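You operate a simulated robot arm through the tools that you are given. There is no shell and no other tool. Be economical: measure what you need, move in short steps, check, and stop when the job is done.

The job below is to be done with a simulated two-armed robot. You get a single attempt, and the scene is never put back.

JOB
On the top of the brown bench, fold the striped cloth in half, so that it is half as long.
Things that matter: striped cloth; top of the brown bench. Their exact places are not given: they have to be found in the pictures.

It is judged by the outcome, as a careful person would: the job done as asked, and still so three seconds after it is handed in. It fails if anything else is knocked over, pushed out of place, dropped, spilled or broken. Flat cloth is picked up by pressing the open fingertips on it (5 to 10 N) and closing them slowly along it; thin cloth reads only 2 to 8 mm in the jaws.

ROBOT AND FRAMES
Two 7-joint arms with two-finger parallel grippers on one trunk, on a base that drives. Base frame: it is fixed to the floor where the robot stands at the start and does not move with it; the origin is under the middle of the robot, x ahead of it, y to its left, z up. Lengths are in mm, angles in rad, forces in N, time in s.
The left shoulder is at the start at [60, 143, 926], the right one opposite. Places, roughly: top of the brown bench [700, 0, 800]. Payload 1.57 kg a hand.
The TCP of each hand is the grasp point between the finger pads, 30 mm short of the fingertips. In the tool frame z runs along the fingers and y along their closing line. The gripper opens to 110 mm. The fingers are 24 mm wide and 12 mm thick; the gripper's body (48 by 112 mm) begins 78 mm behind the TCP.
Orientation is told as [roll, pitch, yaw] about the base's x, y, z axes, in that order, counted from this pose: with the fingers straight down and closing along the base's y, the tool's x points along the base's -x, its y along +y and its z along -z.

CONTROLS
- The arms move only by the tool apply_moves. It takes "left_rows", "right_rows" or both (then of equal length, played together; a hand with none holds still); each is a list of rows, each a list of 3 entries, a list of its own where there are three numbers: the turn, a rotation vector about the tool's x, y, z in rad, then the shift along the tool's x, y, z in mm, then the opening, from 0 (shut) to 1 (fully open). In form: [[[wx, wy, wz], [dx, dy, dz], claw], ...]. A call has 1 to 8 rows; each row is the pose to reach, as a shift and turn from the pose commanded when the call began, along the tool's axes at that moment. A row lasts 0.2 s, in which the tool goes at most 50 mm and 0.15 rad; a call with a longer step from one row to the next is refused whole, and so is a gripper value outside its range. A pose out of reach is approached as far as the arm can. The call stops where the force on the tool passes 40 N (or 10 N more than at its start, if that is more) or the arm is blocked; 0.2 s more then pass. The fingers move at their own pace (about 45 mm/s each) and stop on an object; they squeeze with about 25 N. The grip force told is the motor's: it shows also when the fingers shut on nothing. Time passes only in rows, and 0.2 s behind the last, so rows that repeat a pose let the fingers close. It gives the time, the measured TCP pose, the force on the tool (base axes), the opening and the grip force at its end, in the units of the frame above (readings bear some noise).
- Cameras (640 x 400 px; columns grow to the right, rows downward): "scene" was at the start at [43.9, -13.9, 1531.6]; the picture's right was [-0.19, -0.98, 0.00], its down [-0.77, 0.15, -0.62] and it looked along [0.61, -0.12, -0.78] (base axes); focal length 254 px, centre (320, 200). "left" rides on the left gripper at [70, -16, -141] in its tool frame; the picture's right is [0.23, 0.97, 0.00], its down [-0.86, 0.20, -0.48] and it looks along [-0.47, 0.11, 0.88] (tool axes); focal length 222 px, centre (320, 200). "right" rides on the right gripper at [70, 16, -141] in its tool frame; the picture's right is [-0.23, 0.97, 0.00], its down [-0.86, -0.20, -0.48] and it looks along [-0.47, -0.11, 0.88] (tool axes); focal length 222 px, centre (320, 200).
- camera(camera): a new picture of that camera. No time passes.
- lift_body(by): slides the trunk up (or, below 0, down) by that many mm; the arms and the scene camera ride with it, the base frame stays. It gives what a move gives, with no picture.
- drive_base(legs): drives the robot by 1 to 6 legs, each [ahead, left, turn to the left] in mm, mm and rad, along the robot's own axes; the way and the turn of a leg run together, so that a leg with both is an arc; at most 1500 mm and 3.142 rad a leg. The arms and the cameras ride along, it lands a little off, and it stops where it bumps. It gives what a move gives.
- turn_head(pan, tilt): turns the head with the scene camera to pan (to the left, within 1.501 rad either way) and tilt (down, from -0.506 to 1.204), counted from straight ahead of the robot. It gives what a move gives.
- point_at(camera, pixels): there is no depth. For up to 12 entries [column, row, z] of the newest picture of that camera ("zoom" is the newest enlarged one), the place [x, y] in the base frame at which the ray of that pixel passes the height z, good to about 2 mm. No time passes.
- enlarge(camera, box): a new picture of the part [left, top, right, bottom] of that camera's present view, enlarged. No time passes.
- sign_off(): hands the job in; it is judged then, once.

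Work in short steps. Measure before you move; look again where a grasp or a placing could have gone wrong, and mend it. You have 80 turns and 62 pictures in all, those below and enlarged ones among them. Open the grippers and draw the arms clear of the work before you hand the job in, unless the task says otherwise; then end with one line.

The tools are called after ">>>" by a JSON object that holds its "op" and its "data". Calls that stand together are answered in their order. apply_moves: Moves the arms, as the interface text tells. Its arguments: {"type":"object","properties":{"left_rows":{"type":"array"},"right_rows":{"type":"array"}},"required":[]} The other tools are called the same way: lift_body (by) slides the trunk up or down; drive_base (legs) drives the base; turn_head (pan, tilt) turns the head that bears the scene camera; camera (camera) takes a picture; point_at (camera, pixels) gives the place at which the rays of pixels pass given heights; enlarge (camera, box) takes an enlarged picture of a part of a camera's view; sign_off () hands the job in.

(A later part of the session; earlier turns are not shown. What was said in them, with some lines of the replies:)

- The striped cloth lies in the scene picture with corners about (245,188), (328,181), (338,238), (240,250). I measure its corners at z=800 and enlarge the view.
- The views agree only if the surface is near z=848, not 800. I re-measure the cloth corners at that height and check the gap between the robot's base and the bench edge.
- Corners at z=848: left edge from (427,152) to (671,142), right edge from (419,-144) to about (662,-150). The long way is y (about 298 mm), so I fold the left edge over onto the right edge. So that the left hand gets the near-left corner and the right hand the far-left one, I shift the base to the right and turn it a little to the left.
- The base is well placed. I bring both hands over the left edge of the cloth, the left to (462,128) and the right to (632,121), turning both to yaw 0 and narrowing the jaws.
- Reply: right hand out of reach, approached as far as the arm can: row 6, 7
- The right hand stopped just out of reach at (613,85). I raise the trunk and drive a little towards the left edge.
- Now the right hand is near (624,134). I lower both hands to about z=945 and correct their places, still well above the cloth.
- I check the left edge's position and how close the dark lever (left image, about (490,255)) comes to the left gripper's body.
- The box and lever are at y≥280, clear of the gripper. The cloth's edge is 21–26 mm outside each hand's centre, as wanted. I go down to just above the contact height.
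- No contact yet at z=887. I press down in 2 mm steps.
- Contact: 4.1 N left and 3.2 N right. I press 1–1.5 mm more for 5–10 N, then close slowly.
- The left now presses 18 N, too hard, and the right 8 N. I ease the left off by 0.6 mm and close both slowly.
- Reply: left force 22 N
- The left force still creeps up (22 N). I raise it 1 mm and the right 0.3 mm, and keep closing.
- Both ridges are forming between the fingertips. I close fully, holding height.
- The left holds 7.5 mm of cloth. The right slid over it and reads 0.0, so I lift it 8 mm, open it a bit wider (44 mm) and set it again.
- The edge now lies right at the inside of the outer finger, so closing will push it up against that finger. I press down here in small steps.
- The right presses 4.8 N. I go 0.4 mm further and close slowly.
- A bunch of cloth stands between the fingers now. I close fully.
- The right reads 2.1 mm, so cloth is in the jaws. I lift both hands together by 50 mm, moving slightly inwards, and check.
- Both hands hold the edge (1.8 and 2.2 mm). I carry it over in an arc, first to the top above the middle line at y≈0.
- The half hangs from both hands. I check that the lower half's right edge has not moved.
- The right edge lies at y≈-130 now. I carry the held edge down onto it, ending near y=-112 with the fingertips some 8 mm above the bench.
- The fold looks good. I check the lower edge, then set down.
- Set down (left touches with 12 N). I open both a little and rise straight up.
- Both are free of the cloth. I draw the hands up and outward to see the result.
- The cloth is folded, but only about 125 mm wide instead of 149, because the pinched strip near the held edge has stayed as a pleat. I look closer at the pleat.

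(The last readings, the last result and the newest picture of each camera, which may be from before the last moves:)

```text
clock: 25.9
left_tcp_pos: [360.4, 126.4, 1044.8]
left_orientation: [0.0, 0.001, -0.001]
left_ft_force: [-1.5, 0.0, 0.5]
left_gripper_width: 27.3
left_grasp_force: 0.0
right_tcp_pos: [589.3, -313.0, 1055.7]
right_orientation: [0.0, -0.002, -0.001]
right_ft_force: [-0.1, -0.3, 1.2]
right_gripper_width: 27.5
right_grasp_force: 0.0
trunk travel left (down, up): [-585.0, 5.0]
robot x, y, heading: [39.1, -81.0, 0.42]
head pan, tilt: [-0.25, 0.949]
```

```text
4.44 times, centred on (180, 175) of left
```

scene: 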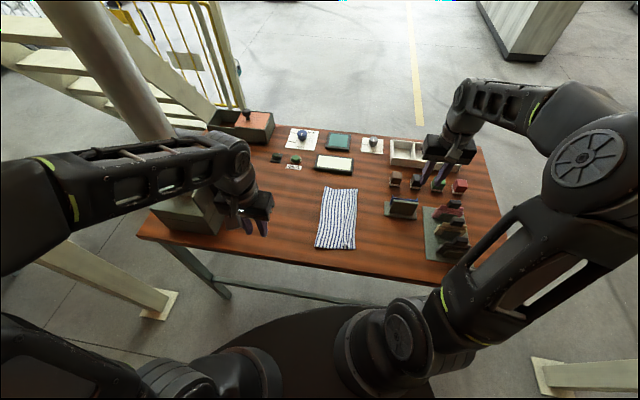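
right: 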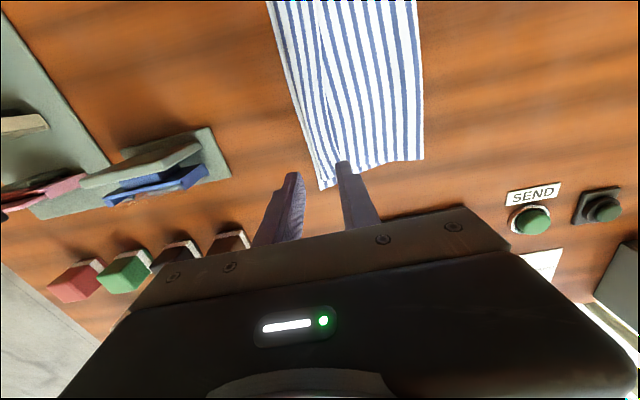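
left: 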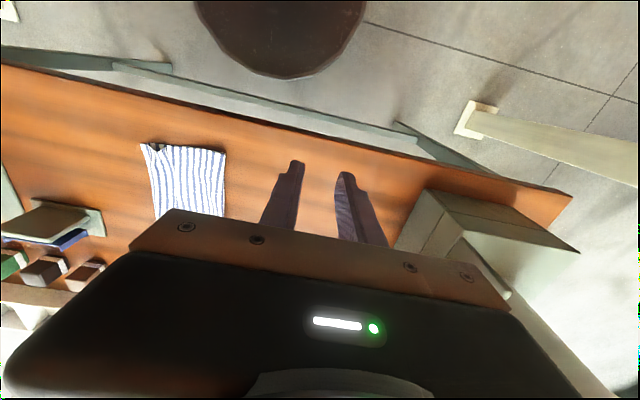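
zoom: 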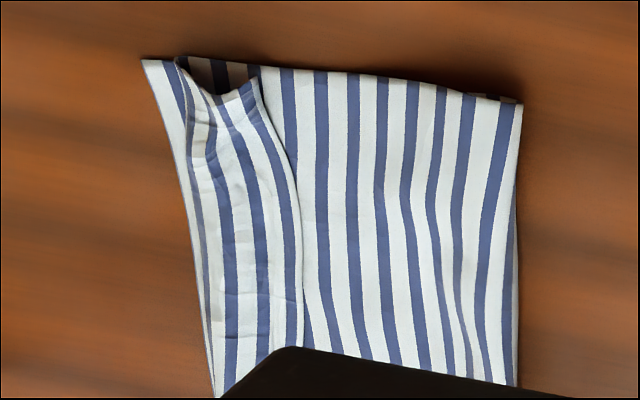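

The free edge strip, about 40 mm wide, has folded back on itself: a crease at y≈-125, with its edge lying on top and facing +y. I can unroll it by setting closed fingertips astride that edge and spreading them. I measure the flap's edge line first.

>>> {"op": "point_at", "data": {"camera": "scene", "pixels": [[343.1, 241.1, 855], [343.5, 231, 855], [344, 222, 855], [346.7, 204, 855], [347.4, 189, 855], [351.8, 230, 855], [353.5, 188, 855], [350, 242.4, 850]]}}

>>> {"op": "enlarge", "data": {"camera": "scene", "box": [328, 195, 364, 225]}}

```text
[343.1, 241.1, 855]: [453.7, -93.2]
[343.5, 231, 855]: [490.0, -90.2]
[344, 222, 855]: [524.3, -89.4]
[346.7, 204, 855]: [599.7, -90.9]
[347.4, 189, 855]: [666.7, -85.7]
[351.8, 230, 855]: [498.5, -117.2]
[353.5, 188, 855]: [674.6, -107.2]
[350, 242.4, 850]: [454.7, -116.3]
```

```text
13.33 times, centred on (346, 210) of scene
```

zoom: 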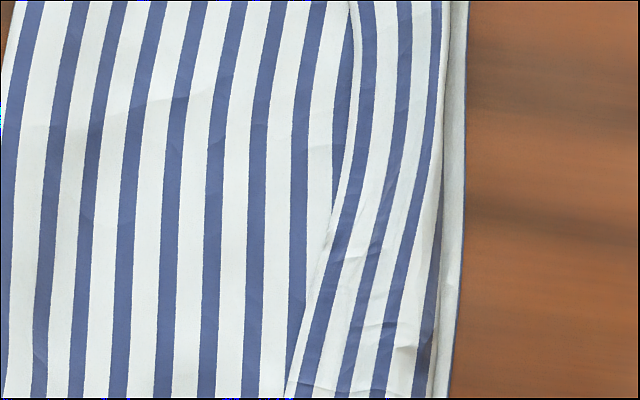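

The flap's edge runs along y≈-90 and its crease along y≈-117. I bring both hands, shut, over that edge at x=460 and x=630.

>>> {"op": "apply_moves", "data": {"left_rows": [[[0, 0, 0], [-18, -38, 0], 0], [[0, 0, 0], [-36, -78, 0], 0], [[0, 0, 0], [-55, -118, 0], 0], [[0, 0, 0], [-75, -160, 15], 0], [[0, 0, 0], [-95, -200, 35], 0], [[0, 0, 0], [-100, -216, 75], 0], [[0, 0, 0], [-100, -216, 115], 0], [[0, 0, 0], [-100, -216, 145], 0]], "right_rows": [[[0, 0, 0], [-7, 40, 0], 0], [[0, 0, 0], [-14, 80, 0], 0], [[0, 0, 0], [-21, 120, 0], 0], [[0, 0, 0], [-30, 165, 15], 0], [[0, 0, 0], [-38, 208, 35], 0], [[0, 0, 0], [-41, 225, 75], 0], [[0, 0, 0], [-41, 225, 120], 0], [[0, 0, 0], [-41, 225, 155], 0]]}}

>>> {"op": "enlarge", "data": {"camera": "left", "box": [220, 80, 460, 250]}}

>>> {"op": "enlarge", "data": {"camera": "right", "box": [200, 80, 440, 250]}}

```text
clock: 27.7
left_tcp_pos: [461.6, -91.2, 900.7]
left_orientation: [0.0, 0.001, 0.0]
left_ft_force: [0.7, 0.1, -1.0]
left_gripper_width: 0.0
left_grasp_force: 21.6
right_tcp_pos: [630.6, -90.3, 899.9]
right_orientation: [0.0, 0.001, -0.002]
right_ft_force: [0.1, -0.8, -0.9]
right_gripper_width: 0.2
right_grasp_force: 21.5
trunk travel left (down, up): [-585.0, 5.0]
robot x, y, heading: [38.1, -84.4, 0.415]
head pan, tilt: [-0.25, 0.949]
```

```text
2.35 times, centred on (340, 165) of left
```

zoom: 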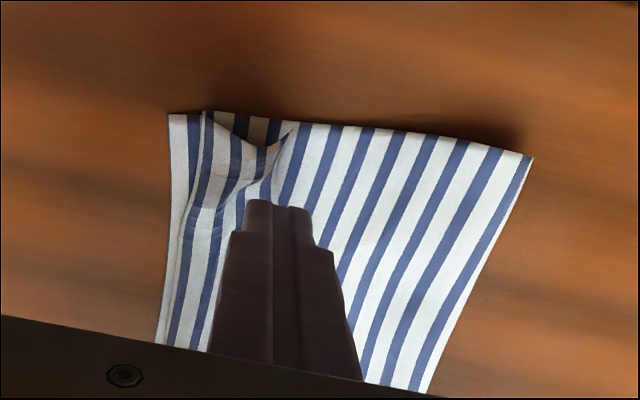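

```text
2.35 times, centred on (320, 165) of right
```

zoom: 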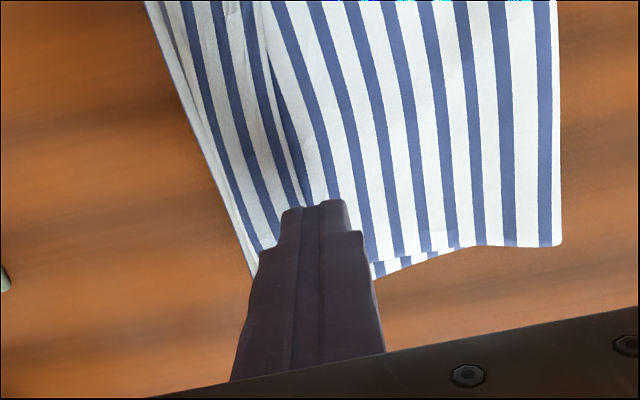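

The shut tips are astride the flap edge. I go down in small steps to a light contact.

>>> {"op": "apply_moves", "data": {"left_rows": [[[0, 0, 0], [0, 0, 8], 0], [[0, 0, 0], [0, 0, 12], 0], [[0, 0, 0], [0, 0, 15], 0], [[0, 0, 0], [0, 0, 17], 0]], "right_rows": [[[0, 0, 0], [0, 0, 8], 0], [[0, 0, 0], [0, 0, 12], 0], [[0, 0, 0], [0, 0, 15], 0], [[0, 0, 0], [0, 0, 17], 0]]}}

```text
clock: 28.7
left_tcp_pos: [461.9, -92.5, 883.4]
left_orientation: [0.001, 0.001, 0.0]
left_ft_force: [0.1, -0.2, 1.3]
left_gripper_width: 0.0
left_grasp_force: 21.1
right_tcp_pos: [630.5, -88.7, 883.5]
right_orientation: [0.0, -0.002, -0.001]
right_ft_force: [0.1, 0.4, -0.5]
right_gripper_width: 0.0
right_grasp_force: 21.4
trunk travel left (down, up): [-585.0, 5.0]
robot x, y, heading: [37.1, -81.8, 0.418]
head pan, tilt: [-0.25, 0.949]
```

Barely touching. I press 1.5–2 mm more and spread the fingers slowly to 70 mm.

>>> {"op": "apply_moves", "data": {"left_rows": [[[0, 0, 0], [0, 0, 1.3], 0], [[0, 0, 0], [0, 0, 1.3], 0.1], [[0, 0, 0], [0, 0, 1.3], 0.2], [[0, 0, 0], [0, 0, 1.3], 0.3], [[0, 0, 0], [0, 0, 1.3], 0.4], [[0, 0, 0], [0, 0, 1.3], 0.5], [[0, 0, 0], [0, 0, 1.3], 0.6], [[0, 0, 0], [0, 0, 1.3], 0.65]], "right_rows": [[[0, 0, 0], [0, 0, 1.8], 0], [[0, 0, 0], [0, 0, 1.8], 0.1], [[0, 0, 0], [0, 0, 1.8], 0.2], [[0, 0, 0], [0, 0, 1.8], 0.3], [[0, 0, 0], [0, 0, 1.8], 0.4], [[0, 0, 0], [0, 0, 1.8], 0.5], [[0, 0, 0], [0, 0, 1.8], 0.6], [[0, 0, 0], [0, 0, 1.8], 0.65]]}}

>>> {"op": "enlarge", "data": {"camera": "left", "box": [220, 80, 460, 250]}}

>>> {"op": "enlarge", "data": {"camera": "right", "box": [200, 80, 440, 250]}}

```text
clock: 30.5
left_tcp_pos: [462.9, -92.9, 882.5]
left_orientation: [-0.002, -0.002, 0.001]
left_ft_force: [0.5, -0.1, 10.9]
left_gripper_width: 63.4
left_grasp_force: 0.0
right_tcp_pos: [629.9, -88.6, 882.5]
right_orientation: [0.001, -0.003, -0.002]
right_ft_force: [-0.4, -0.9, 0.9]
right_gripper_width: 70.7
right_grasp_force: 0.1
trunk travel left (down, up): [-585.0, 5.0]
robot x, y, heading: [41.5, -84.4, 0.419]
head pan, tilt: [-0.25, 0.949]
```

```text
2.35 times, centred on (340, 165) of left
```

zoom: 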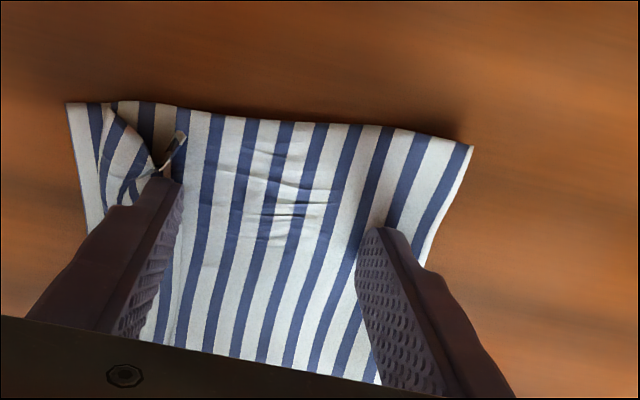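

```text
2.35 times, centred on (320, 165) of right
```

zoom: 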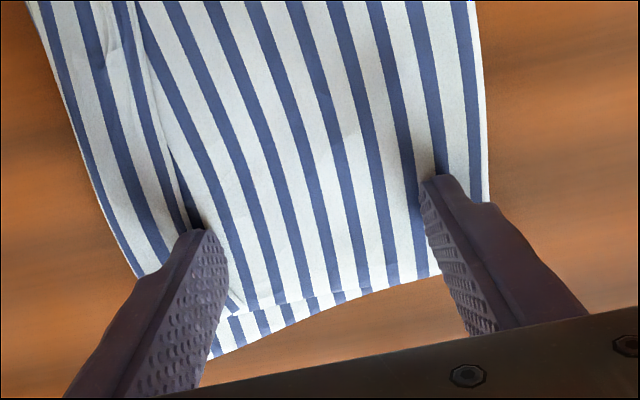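

Something moved under both. I lift straight up and look at the result.

>>> {"op": "apply_moves", "data": {"left_rows": [[[0, 0, 0], [0, 0, -10], 0.62], [[0, 0, 0], [0, 0, -40], 0.62], [[0, 0, 0], [0, 0, -80], 0.62], [[0, 0, 0], [30, 40, -110], 0.62], [[0, 0, 0], [60, 80, -130], 0.62], [[0, 0, 0], [80, 125, -140], 0.62], [[0, 0, 0], [90, 170, -140], 0.62], [[0, 0, 0], [100, 215, -140], 0.62]], "right_rows": [[[0, 0, 0], [0, 0, -10], 0.65], [[0, 0, 0], [0, 0, -40], 0.65], [[0, 0, 0], [0, 0, -80], 0.65], [[0, 0, 0], [10, -40, -110], 0.65], [[0, 0, 0], [20, -80, -130], 0.65], [[0, 0, 0], [30, -125, -150], 0.65], [[0, 0, 0], [40, -170, -160], 0.65], [[0, 0, 0], [41, -215, -160], 0.65]]}}

>>> {"op": "enlarge", "data": {"camera": "scene", "box": [300, 175, 380, 255]}}

```text
refused: row 4 steps farther than a row can; nothing moved
```

```text
5.00 times, centred on (340, 215) of scene
```

zoom: 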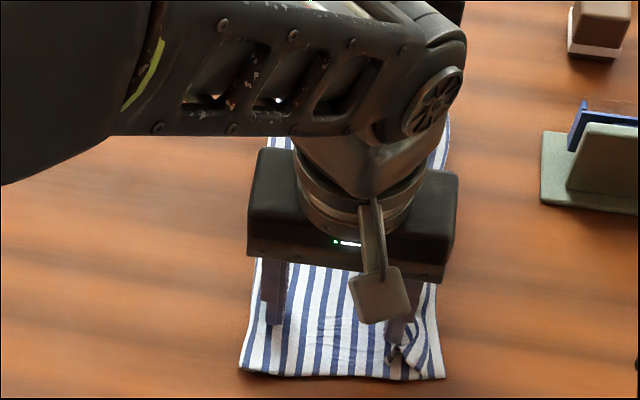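

The move was refused for a step too long; I repeat with smaller steps.

>>> {"op": "apply_moves", "data": {"left_rows": [[[0, 0, 0], [0, 0, -10], 0.62], [[0, 0, 0], [0, 0, -50], 0.62], [[0, 0, 0], [0, 0, -95], 0.62], [[0, 0, 0], [15, 25, -125], 0.62], [[0, 0, 0], [35, 65, -140], 0.62], [[0, 0, 0], [55, 110, -140], 0.62], [[0, 0, 0], [75, 155, -140], 0.62], [[0, 0, 0], [95, 200, -140], 0.62]], "right_rows": [[[0, 0, 0], [0, 0, -10], 0.65], [[0, 0, 0], [0, 0, -50], 0.65], [[0, 0, 0], [0, 0, -95], 0.65], [[0, 0, 0], [5, -30, -130], 0.65], [[0, 0, 0], [15, -65, -160], 0.65], [[0, 0, 0], [25, -110, -165], 0.65], [[0, 0, 0], [35, -155, -165], 0.65], [[0, 0, 0], [41, -200, -165], 0.65]]}}

>>> {"op": "enlarge", "data": {"camera": "scene", "box": [280, 170, 400, 260]}}

>>> {"op": "point_at", "data": {"camera": "zoom", "pixels": [[320, 200, 850]]}}

```text
clock: 32.3
left_tcp_pos: [365.3, 105.6, 1019.5]
left_orientation: [0.0, -0.001, -0.002]
left_ft_force: [-0.7, -0.1, 0.2]
left_gripper_width: 67.9
left_grasp_force: 0.0
right_tcp_pos: [586.0, -289.8, 1045.8]
right_orientation: [0.003, -0.001, -0.001]
right_ft_force: [0.9, -0.5, -0.4]
right_gripper_width: 71.2
right_grasp_force: 0.0
trunk travel left (down, up): [-585.0, 5.0]
robot x, y, heading: [37.2, -83.6, 0.412]
head pan, tilt: [-0.25, 0.949]
```

```text
4.44 times, centred on (340, 215) of scene
```

zoom: 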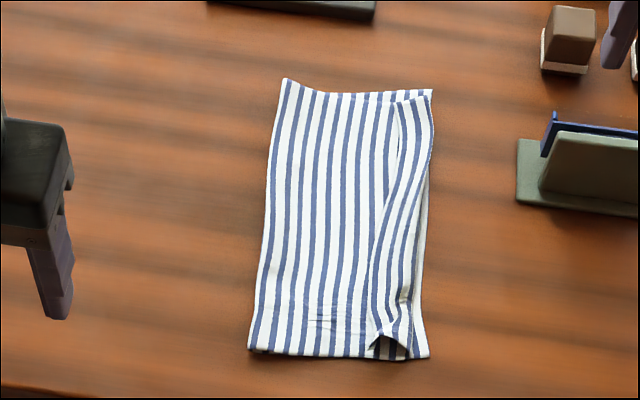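

```text
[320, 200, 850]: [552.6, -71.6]
```

The whole cloth slid about 30 mm to -y and the flap stayed, so the layers stick to each other more than to the bench. Better plan: pick the folded cloth up by its fold line with both hands, so that both halves and the flap hang straight, then lay it down again with the fold to +y. I measure the fold line.

>>> {"op": "point_at", "data": {"camera": "zoom", "pixels": [[285, 80, 853], [267, 170, 853], [265, 215, 853], [256, 290, 853], [249, 350, 853], [433, 92, 850], [425, 235, 850], [428, 356, 850], [375, 345, 853], [400, 105, 853]]}}

>>> {"op": "camera", "data": {"camera": "left"}}

```text
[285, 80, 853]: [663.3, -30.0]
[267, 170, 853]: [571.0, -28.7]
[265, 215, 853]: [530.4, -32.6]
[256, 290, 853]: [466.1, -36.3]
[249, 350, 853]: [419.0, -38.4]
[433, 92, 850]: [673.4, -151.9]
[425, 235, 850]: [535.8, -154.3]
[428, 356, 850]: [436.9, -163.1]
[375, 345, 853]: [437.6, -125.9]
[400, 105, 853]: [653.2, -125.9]
```

```text
19 pictures are left
```

left: 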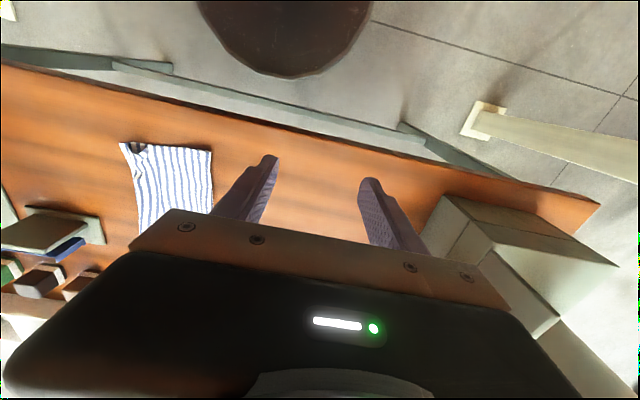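

The fold runs along y≈-36 (near) to -29 (far). I bring the hands, open 40 mm, over it at y=-47 and y=-41 and go down to z≈893.

>>> {"op": "apply_moves", "data": {"left_rows": [[[0, 0, 0], [-20, -30, 0], 0.36], [[0, 0, 0], [-40, -60, 0], 0.36], [[0, 0, 0], [-60, -90, 0], 0.36], [[0, 0, 0], [-78, -120, 0], 0.36], [[0, 0, 0], [-92, -145, 20], 0.36], [[0, 0, 0], [-97, -153, 60], 0.36], [[0, 0, 0], [-97, -153, 100], 0.36], [[0, 0, 0], [-97, -153, 127], 0.36]], "right_rows": [[[0, 0, 0], [-8, 46, 0], 0.36], [[0, 0, 0], [-16, 92, 0], 0.36], [[0, 0, 0], [-24, 138, 0], 0.36], [[0, 0, 0], [-32, 184, 0], 0.36], [[0, 0, 0], [-40, 222, 25], 0.36], [[0, 0, 0], [-46, 249, 62], 0.36], [[0, 0, 0], [-46, 249, 110], 0.36], [[0, 0, 0], [-46, 249, 153], 0.36]]}}

```text
clock: 34.1
left_tcp_pos: [465.6, -42.4, 894.2]
left_orientation: [0.0, 0.001, 0.0]
left_ft_force: [-0.4, 1.2, -0.2]
left_gripper_width: 39.9
left_grasp_force: 0.1
right_tcp_pos: [636.4, -40.2, 891.7]
right_orientation: [-0.001, 0.001, -0.002]
right_ft_force: [0.1, 0.5, -0.2]
right_gripper_width: 39.9
right_grasp_force: 0.0
trunk travel left (down, up): [-585.0, 5.0]
robot x, y, heading: [36.6, -82.1, 0.417]
head pan, tilt: [-0.25, 0.949]
```

Left at (466,-42), right at (636,-40), no contact. I shift the left -4 mm and press down to contact.

>>> {"op": "apply_moves", "data": {"left_rows": [[[0, 0, 0], [3, -2, 5], 0.36], [[0, 0, 0], [3, -4, 9], 0.36], [[0, 0, 0], [3, -4, 11], 0.36], [[0, 0, 0], [3, -4, 12.5], 0.36]], "right_rows": [[[0, 0, 0], [2, 0, 4], 0.36], [[0, 0, 0], [2, -1, 7], 0.36], [[0, 0, 0], [2, -2, 9], 0.36], [[0, 0, 0], [2, -2, 10.5], 0.36]]}}

```text
clock: 35.1
left_tcp_pos: [460.6, -50.2, 882.4]
left_orientation: [0.0, -0.001, -0.002]
left_ft_force: [0.4, 1.0, 0.1]
left_gripper_width: 39.5
left_grasp_force: 0.0
right_tcp_pos: [634.0, -42.0, 882.7]
right_orientation: [0.0, -0.002, 0.001]
right_ft_force: [0.8, -0.2, 0.3]
right_gripper_width: 39.8
right_grasp_force: 0.1
trunk travel left (down, up): [-585.0, 5.0]
robot x, y, heading: [38.6, -79.6, 0.414]
head pan, tilt: [-0.25, 0.949]
```

Not quite touching. I press 1.6 mm further.

>>> {"op": "apply_moves", "data": {"left_rows": [[[0, 0, 0], [0, 2, 1], 0.36], [[0, 0, 0], [0, 2, 1.6], 0.36]], "right_rows": [[[0, 0, 0], [0, 0, 1], 0.36], [[0, 0, 0], [0, 0, 1.6], 0.36]]}}

>>> {"op": "enlarge", "data": {"camera": "left", "box": [220, 80, 460, 250]}}

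```text
clock: 35.7
left_tcp_pos: [460.0, -47.1, 881.7]
left_orientation: [-0.002, -0.001, 0.0]
left_ft_force: [-0.5, -0.6, 8.1]
left_gripper_width: 40.6
left_grasp_force: 0.4
right_tcp_pos: [633.7, -42.4, 882.5]
right_orientation: [0.001, -0.002, -0.002]
right_ft_force: [0.4, 0.1, 0.7]
right_gripper_width: 39.4
right_grasp_force: 0.1
trunk travel left (down, up): [-585.0, 5.0]
robot x, y, heading: [39.2, -79.5, 0.418]
head pan, tilt: [-0.25, 0.949]
```

```text
2.35 times, centred on (340, 165) of left
```

zoom: 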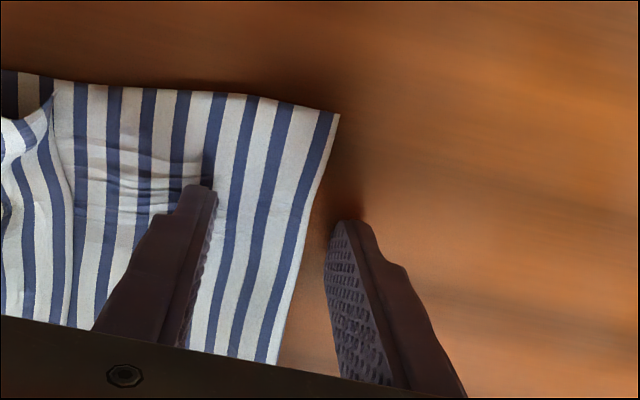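

Left 8 N, and astride the fold with the outer finger just off it, as wanted. The right needs 0.8 mm more; then I close both slowly.

>>> {"op": "apply_moves", "data": {"left_rows": [[[0, 0, 0], [0, 0, 0], 0.36], [[0, 0, 0], [0, 0, 0], 0.36], [[0, 0, 0], [0, 0, 0], 0.32], [[0, 0, 0], [0, 0, 0], 0.28], [[0, 0, 0], [0, 0, 0], 0.24], [[0, 0, 0], [0, 0, 0], 0.2], [[0, 0, 0], [0, 0, 0], 0.16], [[0, 0, 0], [0, 0, 0], 0.12]], "right_rows": [[[0, 0, 0], [0, 0, 0.8], 0.36], [[0, 0, 0], [0, 0, 1.2], 0.36], [[0, 0, 0], [0, 0, 1.2], 0.32], [[0, 0, 0], [0, 0, 1.2], 0.28], [[0, 0, 0], [0, 0, 1.2], 0.24], [[0, 0, 0], [0, 0, 1.2], 0.2], [[0, 0, 0], [0, 0, 1.2], 0.16], [[0, 0, 0], [0, 0, 1.2], 0.12]]}}

>>> {"op": "apply_moves", "data": {"left_rows": [[[0, 0, 0], [0, 0, 0], 0.08], [[0, 0, 0], [0, 0, 0], 0.04], [[0, 0, 0], [0, 0, 0], 0], [[0, 0, 0], [0, 0, 0], 0], [[0, 0, 0], [0, 0, 0], 0]], "right_rows": [[[0, 0, 0], [0, 0, 0], 0.08], [[0, 0, 0], [0, 0, 0], 0.04], [[0, 0, 0], [0, 0, 0], 0], [[0, 0, 0], [0, 0, 0], 0], [[0, 0, 0], [0, 0, 0], 0]]}}

```text
clock: 37.5
left_tcp_pos: [459.2, -45.1, 880.3]
left_orientation: [0.001, -0.002, 0.0]
left_ft_force: [0.7, 2.8, 13.2]
left_gripper_width: 13.7
left_grasp_force: 2.7
right_tcp_pos: [632.9, -39.8, 882.2]
right_orientation: [0.001, -0.004, 0.001]
right_ft_force: [0.6, 1.6, 14.4]
right_gripper_width: 14.1
right_grasp_force: 0.6
trunk travel left (down, up): [-585.0, 5.0]
robot x, y, heading: [37.3, -78.9, 0.42]
head pan, tilt: [-0.25, 0.949]
```

```text
clock: 38.7
left_tcp_pos: [458.9, -45.8, 882.0]
left_orientation: [-0.001, -0.002, 0.001]
left_ft_force: [2.2, 3.1, 13.3]
left_gripper_width: 1.8
left_grasp_force: 23.4
right_tcp_pos: [631.7, -40.4, 882.9]
right_orientation: [0.003, -0.005, 0.001]
right_ft_force: [1.1, 6.7, 25.2]
right_gripper_width: 8.3
right_grasp_force: 25.1
trunk travel left (down, up): [-585.0, 5.0]
robot x, y, heading: [40.2, -80.6, 0.421]
head pan, tilt: [-0.25, 0.949]
```

Left reads 1.8 mm, right 8.3 mm. I lift 60 mm and look.

>>> {"op": "apply_moves", "data": {"left_rows": [[[0, 0, 0], [0, 0, -10], 0], [[0, 0, 0], [0, -3, -25], 0], [[0, 0, 0], [0, -6, -42], 0], [[0, 0, 0], [0, -10, -60], 0]], "right_rows": [[[0, 0, 0], [0, 0, -10], 0], [[0, 0, 0], [0, -3, -25], 0], [[0, 0, 0], [0, -6, -42], 0], [[0, 0, 0], [0, -10, -60], 0]]}}

>>> {"op": "camera", "data": {"camera": "left"}}

>>> {"op": "camera", "data": {"camera": "right"}}

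```text
clock: 39.7
left_tcp_pos: [459.1, -57.2, 939.4]
left_orientation: [0.001, 0.0, -0.001]
left_ft_force: [-0.1, 0.2, 0.0]
left_gripper_width: 1.9
left_grasp_force: 23.8
right_tcp_pos: [633.0, -52.3, 939.6]
right_orientation: [0.0, -0.001, -0.002]
right_ft_force: [-1.1, -0.6, -0.4]
right_gripper_width: 2.1
right_grasp_force: 23.7
trunk travel left (down, up): [-585.0, 5.0]
robot x, y, heading: [36.9, -80.0, 0.416]
head pan, tilt: [-0.25, 0.949]
```

```text
17 pictures are left
```

left: 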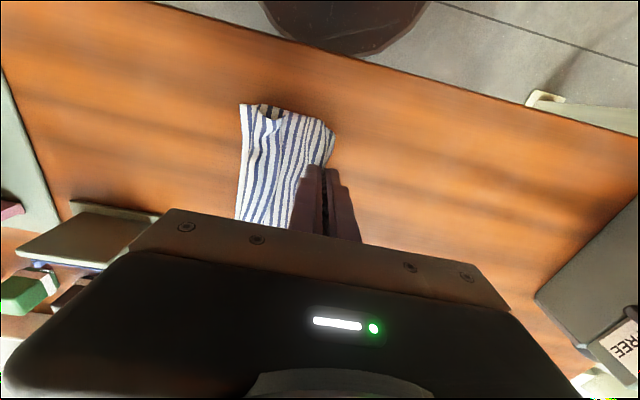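

```text
16 pictures are left
```

right: 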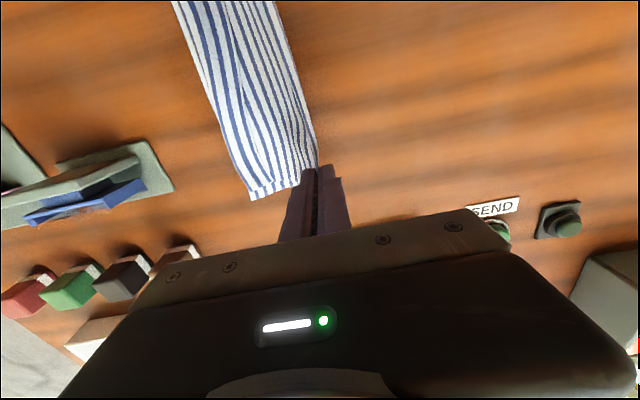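

Both hold the fold. I lift another 120 mm while moving to -y so that the cloth hangs free, and look.

>>> {"op": "apply_moves", "data": {"left_rows": [[[0, 0, 0], [0, -8, -20], 0], [[0, 0, 0], [0, -18, -40], 0], [[0, 0, 0], [0, -29, -60], 0], [[0, 0, 0], [0, -40, -80], 0], [[0, 0, 0], [0, -45, -105], 0], [[0, 0, 0], [0, -45, -128], 0], [[0, 0, 0], [0, -45, -128], 0], [[0, 0, 0], [0, -45, -128], 0]], "right_rows": [[[0, 0, 0], [0, -8, -20], 0], [[0, 0, 0], [0, -18, -40], 0], [[0, 0, 0], [0, -29, -60], 0], [[0, 0, 0], [0, -40, -80], 0], [[0, 0, 0], [0, -45, -105], 0], [[0, 0, 0], [0, -45, -128], 0], [[0, 0, 0], [0, -45, -128], 0], [[0, 0, 0], [0, -45, -128], 0]]}}

>>> {"op": "enlarge", "data": {"camera": "scene", "box": [280, 130, 440, 260]}}

>>> {"op": "enlarge", "data": {"camera": "left", "box": [180, 60, 460, 250]}}

```text
clock: 41.5
left_tcp_pos: [463.5, -102.2, 1068.6]
left_orientation: [0.0, 0.0, 0.0]
left_ft_force: [0.1, -1.0, 0.3]
left_gripper_width: 1.7
left_grasp_force: 24.2
right_tcp_pos: [632.1, -96.9, 1068.1]
right_orientation: [0.001, -0.001, -0.001]
right_ft_force: [-0.4, 0.3, 0.7]
right_gripper_width: 2.0
right_grasp_force: 23.1
trunk travel left (down, up): [-585.0, 5.0]
robot x, y, heading: [38.8, -82.4, 0.422]
head pan, tilt: [-0.25, 0.949]
```

```text
3.08 times, centred on (360, 195) of scene
```

zoom: 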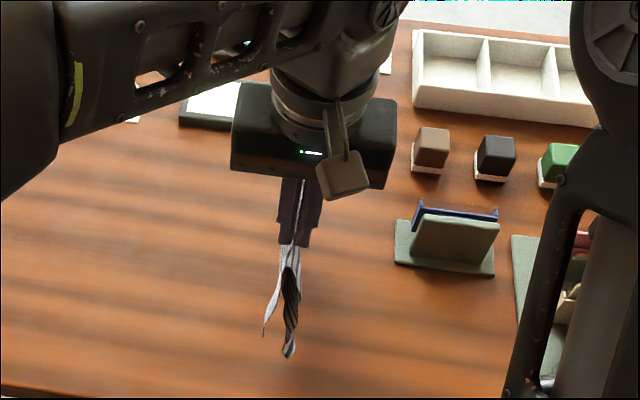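

```text
2.11 times, centred on (320, 155) of left
```

zoom: 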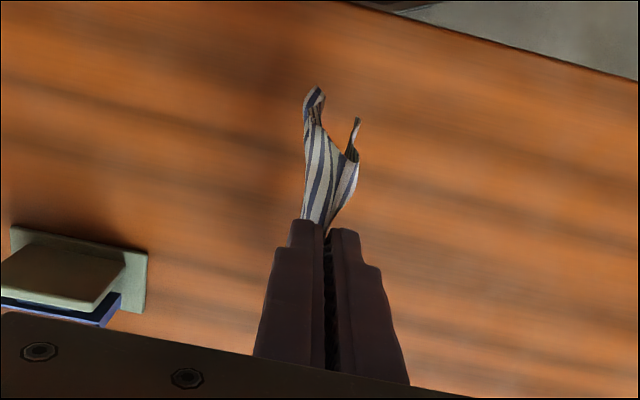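

The two halves and the flap hang down straight. I lower until the ends touch and draw the hands to +y so that the cloth trails behind.

>>> {"op": "apply_moves", "data": {"left_rows": [[[0, 0, 0], [0, 0, 25], 0], [[0, 0, 0], [0, 0, 50], 0], [[0, 0, 0], [0, 6, 68], 0], [[0, 0, 0], [0, 25, 74], 0], [[0, 0, 0], [0, 45, 77], 0], [[0, 0, 0], [0, 65, 80], 0], [[0, 0, 0], [0, 85, 83], 0], [[0, 0, 0], [0, 105, 86], 0]], "right_rows": [[[0, 0, 0], [0, 0, 25], 0], [[0, 0, 0], [0, 0, 50], 0], [[0, 0, 0], [0, 6, 68], 0], [[0, 0, 0], [0, 25, 74], 0], [[0, 0, 0], [0, 45, 77], 0], [[0, 0, 0], [0, 65, 80], 0], [[0, 0, 0], [0, 85, 83], 0], [[0, 0, 0], [0, 105, 86], 0]]}}

>>> {"op": "enlarge", "data": {"camera": "left", "box": [120, 40, 460, 250]}}

```text
clock: 43.3
left_tcp_pos: [461.2, 1.9, 981.2]
left_orientation: [-0.001, 0.001, -0.001]
left_ft_force: [-1.6, 1.2, -0.2]
left_gripper_width: 1.7
left_grasp_force: 23.7
right_tcp_pos: [634.0, 10.7, 982.8]
right_orientation: [-0.001, -0.001, -0.001]
right_ft_force: [-0.2, -0.3, -0.7]
right_gripper_width: 2.0
right_grasp_force: 23.4
trunk travel left (down, up): [-585.0, 5.0]
robot x, y, heading: [40.7, -79.7, 0.42]
head pan, tilt: [-0.25, 0.949]
```

```text
1.88 times, centred on (290, 145) of left
```

zoom: 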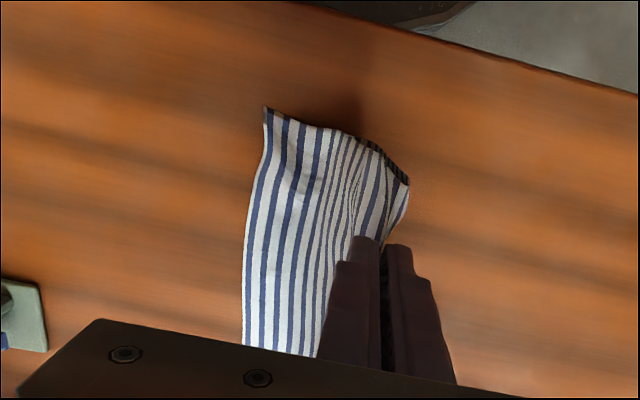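

The cloth trails to -y and its edge flap is gone. I continue +y, lowering a bit, and check that the lower layer trails too.

>>> {"op": "apply_moves", "data": {"left_rows": [[[0, 0, 0], [0, 15, 4], 0], [[0, 0, 0], [0, 30, 10], 0], [[0, 0, 0], [0, 45, 18], 0], [[0, 0, 0], [0, 60, 28], 0]], "right_rows": [[[0, 0, 0], [0, 15, 4], 0], [[0, 0, 0], [0, 29, 10], 0], [[0, 0, 0], [0, 42, 18], 0], [[0, 0, 0], [0, 54, 28], 0]]}}

>>> {"op": "camera", "data": {"camera": "left"}}

>>> {"op": "camera", "data": {"camera": "right"}}

```text
clock: 44.3
left_tcp_pos: [459.5, 62.5, 954.2]
left_orientation: [0.0, -0.001, 0.0]
left_ft_force: [0.3, -0.4, -0.5]
left_gripper_width: 1.8
left_grasp_force: 24.0
right_tcp_pos: [633.9, 62.5, 954.5]
right_orientation: [0.0, 0.0, -0.001]
right_ft_force: [-0.5, 0.4, -0.7]
right_gripper_width: 1.7
right_grasp_force: 24.1
trunk travel left (down, up): [-585.0, 5.0]
robot x, y, heading: [39.1, -82.6, 0.412]
head pan, tilt: [-0.25, 0.949]
```

```text
12 pictures are left
```

left: 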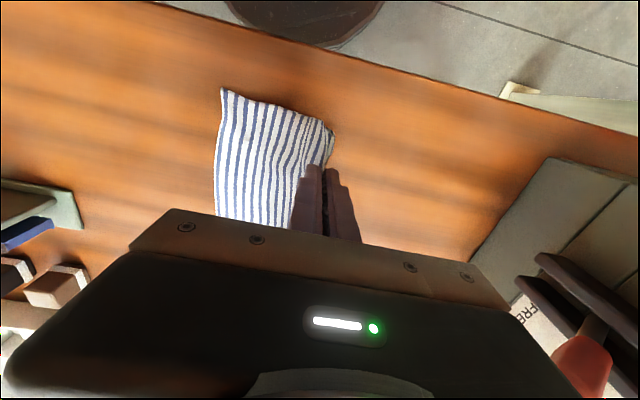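

```text
11 pictures are left
```

right: 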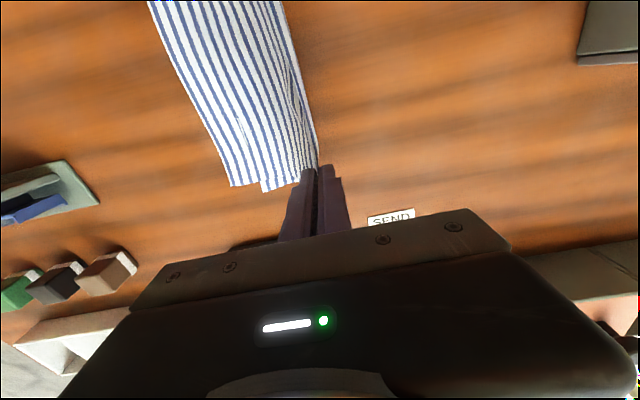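

Both layers trail to -y now. I lay the fold down, ending near y≈105 with the tips close to the bench.

>>> {"op": "apply_moves", "data": {"left_rows": [[[0, 0, 0], [0, 12, 14], 0], [[0, 0, 0], [0, 24, 30], 0], [[0, 0, 0], [0, 34, 46], 0], [[0, 0, 0], [0, 42, 60], 0], [[0, 0, 0], [0, 46, 67], 0], [[0, 0, 0], [0, 46, 67], 0]], "right_rows": [[[0, 0, 0], [0, 12, 14], 0], [[0, 0, 0], [0, 24, 30], 0], [[0, 0, 0], [0, 34, 46], 0], [[0, 0, 0], [0, 42, 60], 0], [[0, 0, 0], [0, 46, 67], 0], [[0, 0, 0], [0, 46, 67], 0]]}}

```text
clock: 45.7
left_tcp_pos: [459.7, 107.3, 886.2]
left_orientation: [-0.001, 0.0, 0.0]
left_ft_force: [0.9, -0.4, 0.3]
left_gripper_width: 2.0
left_grasp_force: 24.2
right_tcp_pos: [633.7, 108.6, 887.2]
right_orientation: [0.002, -0.004, -0.002]
right_ft_force: [-0.1, -0.3, 0.8]
right_gripper_width: 1.9
right_grasp_force: 23.6
trunk travel left (down, up): [-585.0, 5.0]
robot x, y, heading: [41.6, -83.6, 0.421]
head pan, tilt: [-0.25, 0.949]
```

Set down. I open a little, rise straight up and draw clear.

>>> {"op": "apply_moves", "data": {"left_rows": [[[0, 0, 0], [0, 0, 2], 0.1], [[0, 0, 0], [0, 0, 2], 0.2], [[0, 0, 0], [0, 0, 0], 0.25], [[0, 0, 0], [0, 0, -12], 0.25], [[0, 0, 0], [0, 0, -50], 0.25], [[0, 0, 0], [0, 0, -95], 0.25], [[0, 0, 0], [20, 15, -130], 0.25], [[0, 0, 0], [60, 35, -140], 0.25]], "right_rows": [[[0, 0, 0], [0, 0, 2], 0.1], [[0, 0, 0], [0, 0, 2], 0.2], [[0, 0, 0], [0, 0, 0], 0.25], [[0, 0, 0], [0, 0, -12], 0.25], [[0, 0, 0], [0, 0, -50], 0.25], [[0, 0, 0], [0, 0, -95], 0.25], [[0, 0, 0], [0, -30, -130], 0.25], [[0, 0, 0], [0, -75, -140], 0.25]]}}

>>> {"op": "apply_moves", "data": {"left_rows": [[[0, 0, 0], [30, 25, 0], 0.5], [[0, 0, 0], [50, 45, 0], 1], [[0, 0, 0], [70, 65, 0], 1], [[0, 0, 0], [70, 65, 0], 1], [[0, 0, 0], [70, 65, 0], 1], [[0, 0, 0], [70, 65, 0], 1]], "right_rows": [[[0, 0, 0], [0, -45, 0], 0.5], [[0, 0, 0], [5, -90, 0], 0.5], [[0, 0, 0], [10, -135, 0], 1], [[0, 0, 0], [15, -180, 0], 1], [[0, 0, 0], [20, -225, 0], 1], [[0, 0, 0], [30, -270, 0], 1]]}}

>>> {"op": "camera", "data": {"camera": "scene"}}

>>> {"op": "enlarge", "data": {"camera": "scene", "box": [260, 165, 380, 255]}}

```text
clock: 47.5
left_tcp_pos: [397.1, 142.6, 1030.5]
left_orientation: [0.0, 0.001, -0.001]
left_ft_force: [-0.4, 0.6, 0.6]
left_gripper_width: 27.8
left_grasp_force: 0.2
right_tcp_pos: [632.8, 36.5, 1028.6]
right_orientation: [0.001, -0.001, 0.0]
right_ft_force: [-0.2, 0.3, -0.3]
right_gripper_width: 27.6
right_grasp_force: 0.0
trunk travel left (down, up): [-585.0, 5.0]
robot x, y, heading: [42.1, -85.8, 0.417]
head pan, tilt: [-0.25, 0.949]
```

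```text
clock: 48.9
left_tcp_pos: [330.2, 208.3, 1027.6]
left_orientation: [-0.001, 0.0, 0.0]
left_ft_force: [0.4, 0.1, 0.5]
left_gripper_width: 110.1
left_grasp_force: 0.0
right_tcp_pos: [603.0, -235.5, 1028.9]
right_orientation: [0.002, 0.0, -0.001]
right_ft_force: [0.0, -0.4, -0.1]
right_gripper_width: 109.9
right_grasp_force: 0.0
trunk travel left (down, up): [-585.0, 5.0]
robot x, y, heading: [37.9, -83.2, 0.419]
head pan, tilt: [-0.25, 0.949]
```

```text
10 pictures are left
```

scene: 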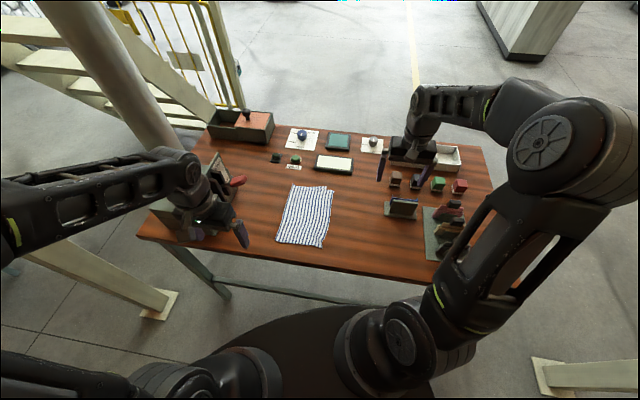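

```text
4.44 times, centred on (320, 210) of scene
```

zoom: 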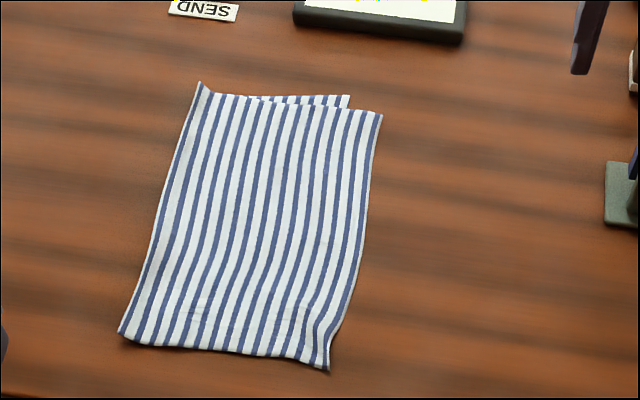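

A clean, flat fold with no flap. I measure its size and the offset between the layers.

>>> {"op": "point_at", "data": {"camera": "zoom", "pixels": [[200, 83, 850], [381, 113, 850], [350, 95, 850], [326, 370, 850], [119, 332, 850], [157, 210, 850], [365, 230, 850]]}}

>>> {"op": "enlarge", "data": {"camera": "right", "box": [320, 0, 640, 200]}}

```text
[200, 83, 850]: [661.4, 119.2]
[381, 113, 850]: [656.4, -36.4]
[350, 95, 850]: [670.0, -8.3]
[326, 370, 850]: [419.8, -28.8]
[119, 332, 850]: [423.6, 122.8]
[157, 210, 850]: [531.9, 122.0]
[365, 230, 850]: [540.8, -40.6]
```

```text
2.00 times, centred on (480, 100) of right
```

zoom: 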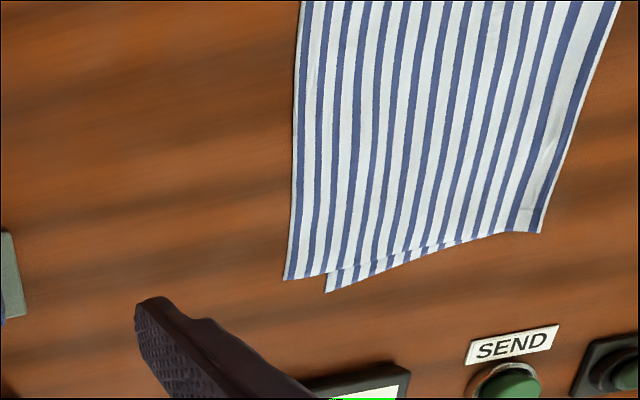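

The folded cloth is about 157 mm long against 298 mm before, and 240 mm wide. It is flat on the bench, with its edges parallel and about 28 mm apart. The other objects are where they were, and the hands are open and clear, so I hand it in.

>>> {"op": "sign_off", "data": {}}

```text
The job is handed in.
```

The striped cloth lies flat on the bench, folded to about 157 mm from 298 mm, slightly over half; the two edges end about 28 mm apart, and nothing else looks moved in the pictures.
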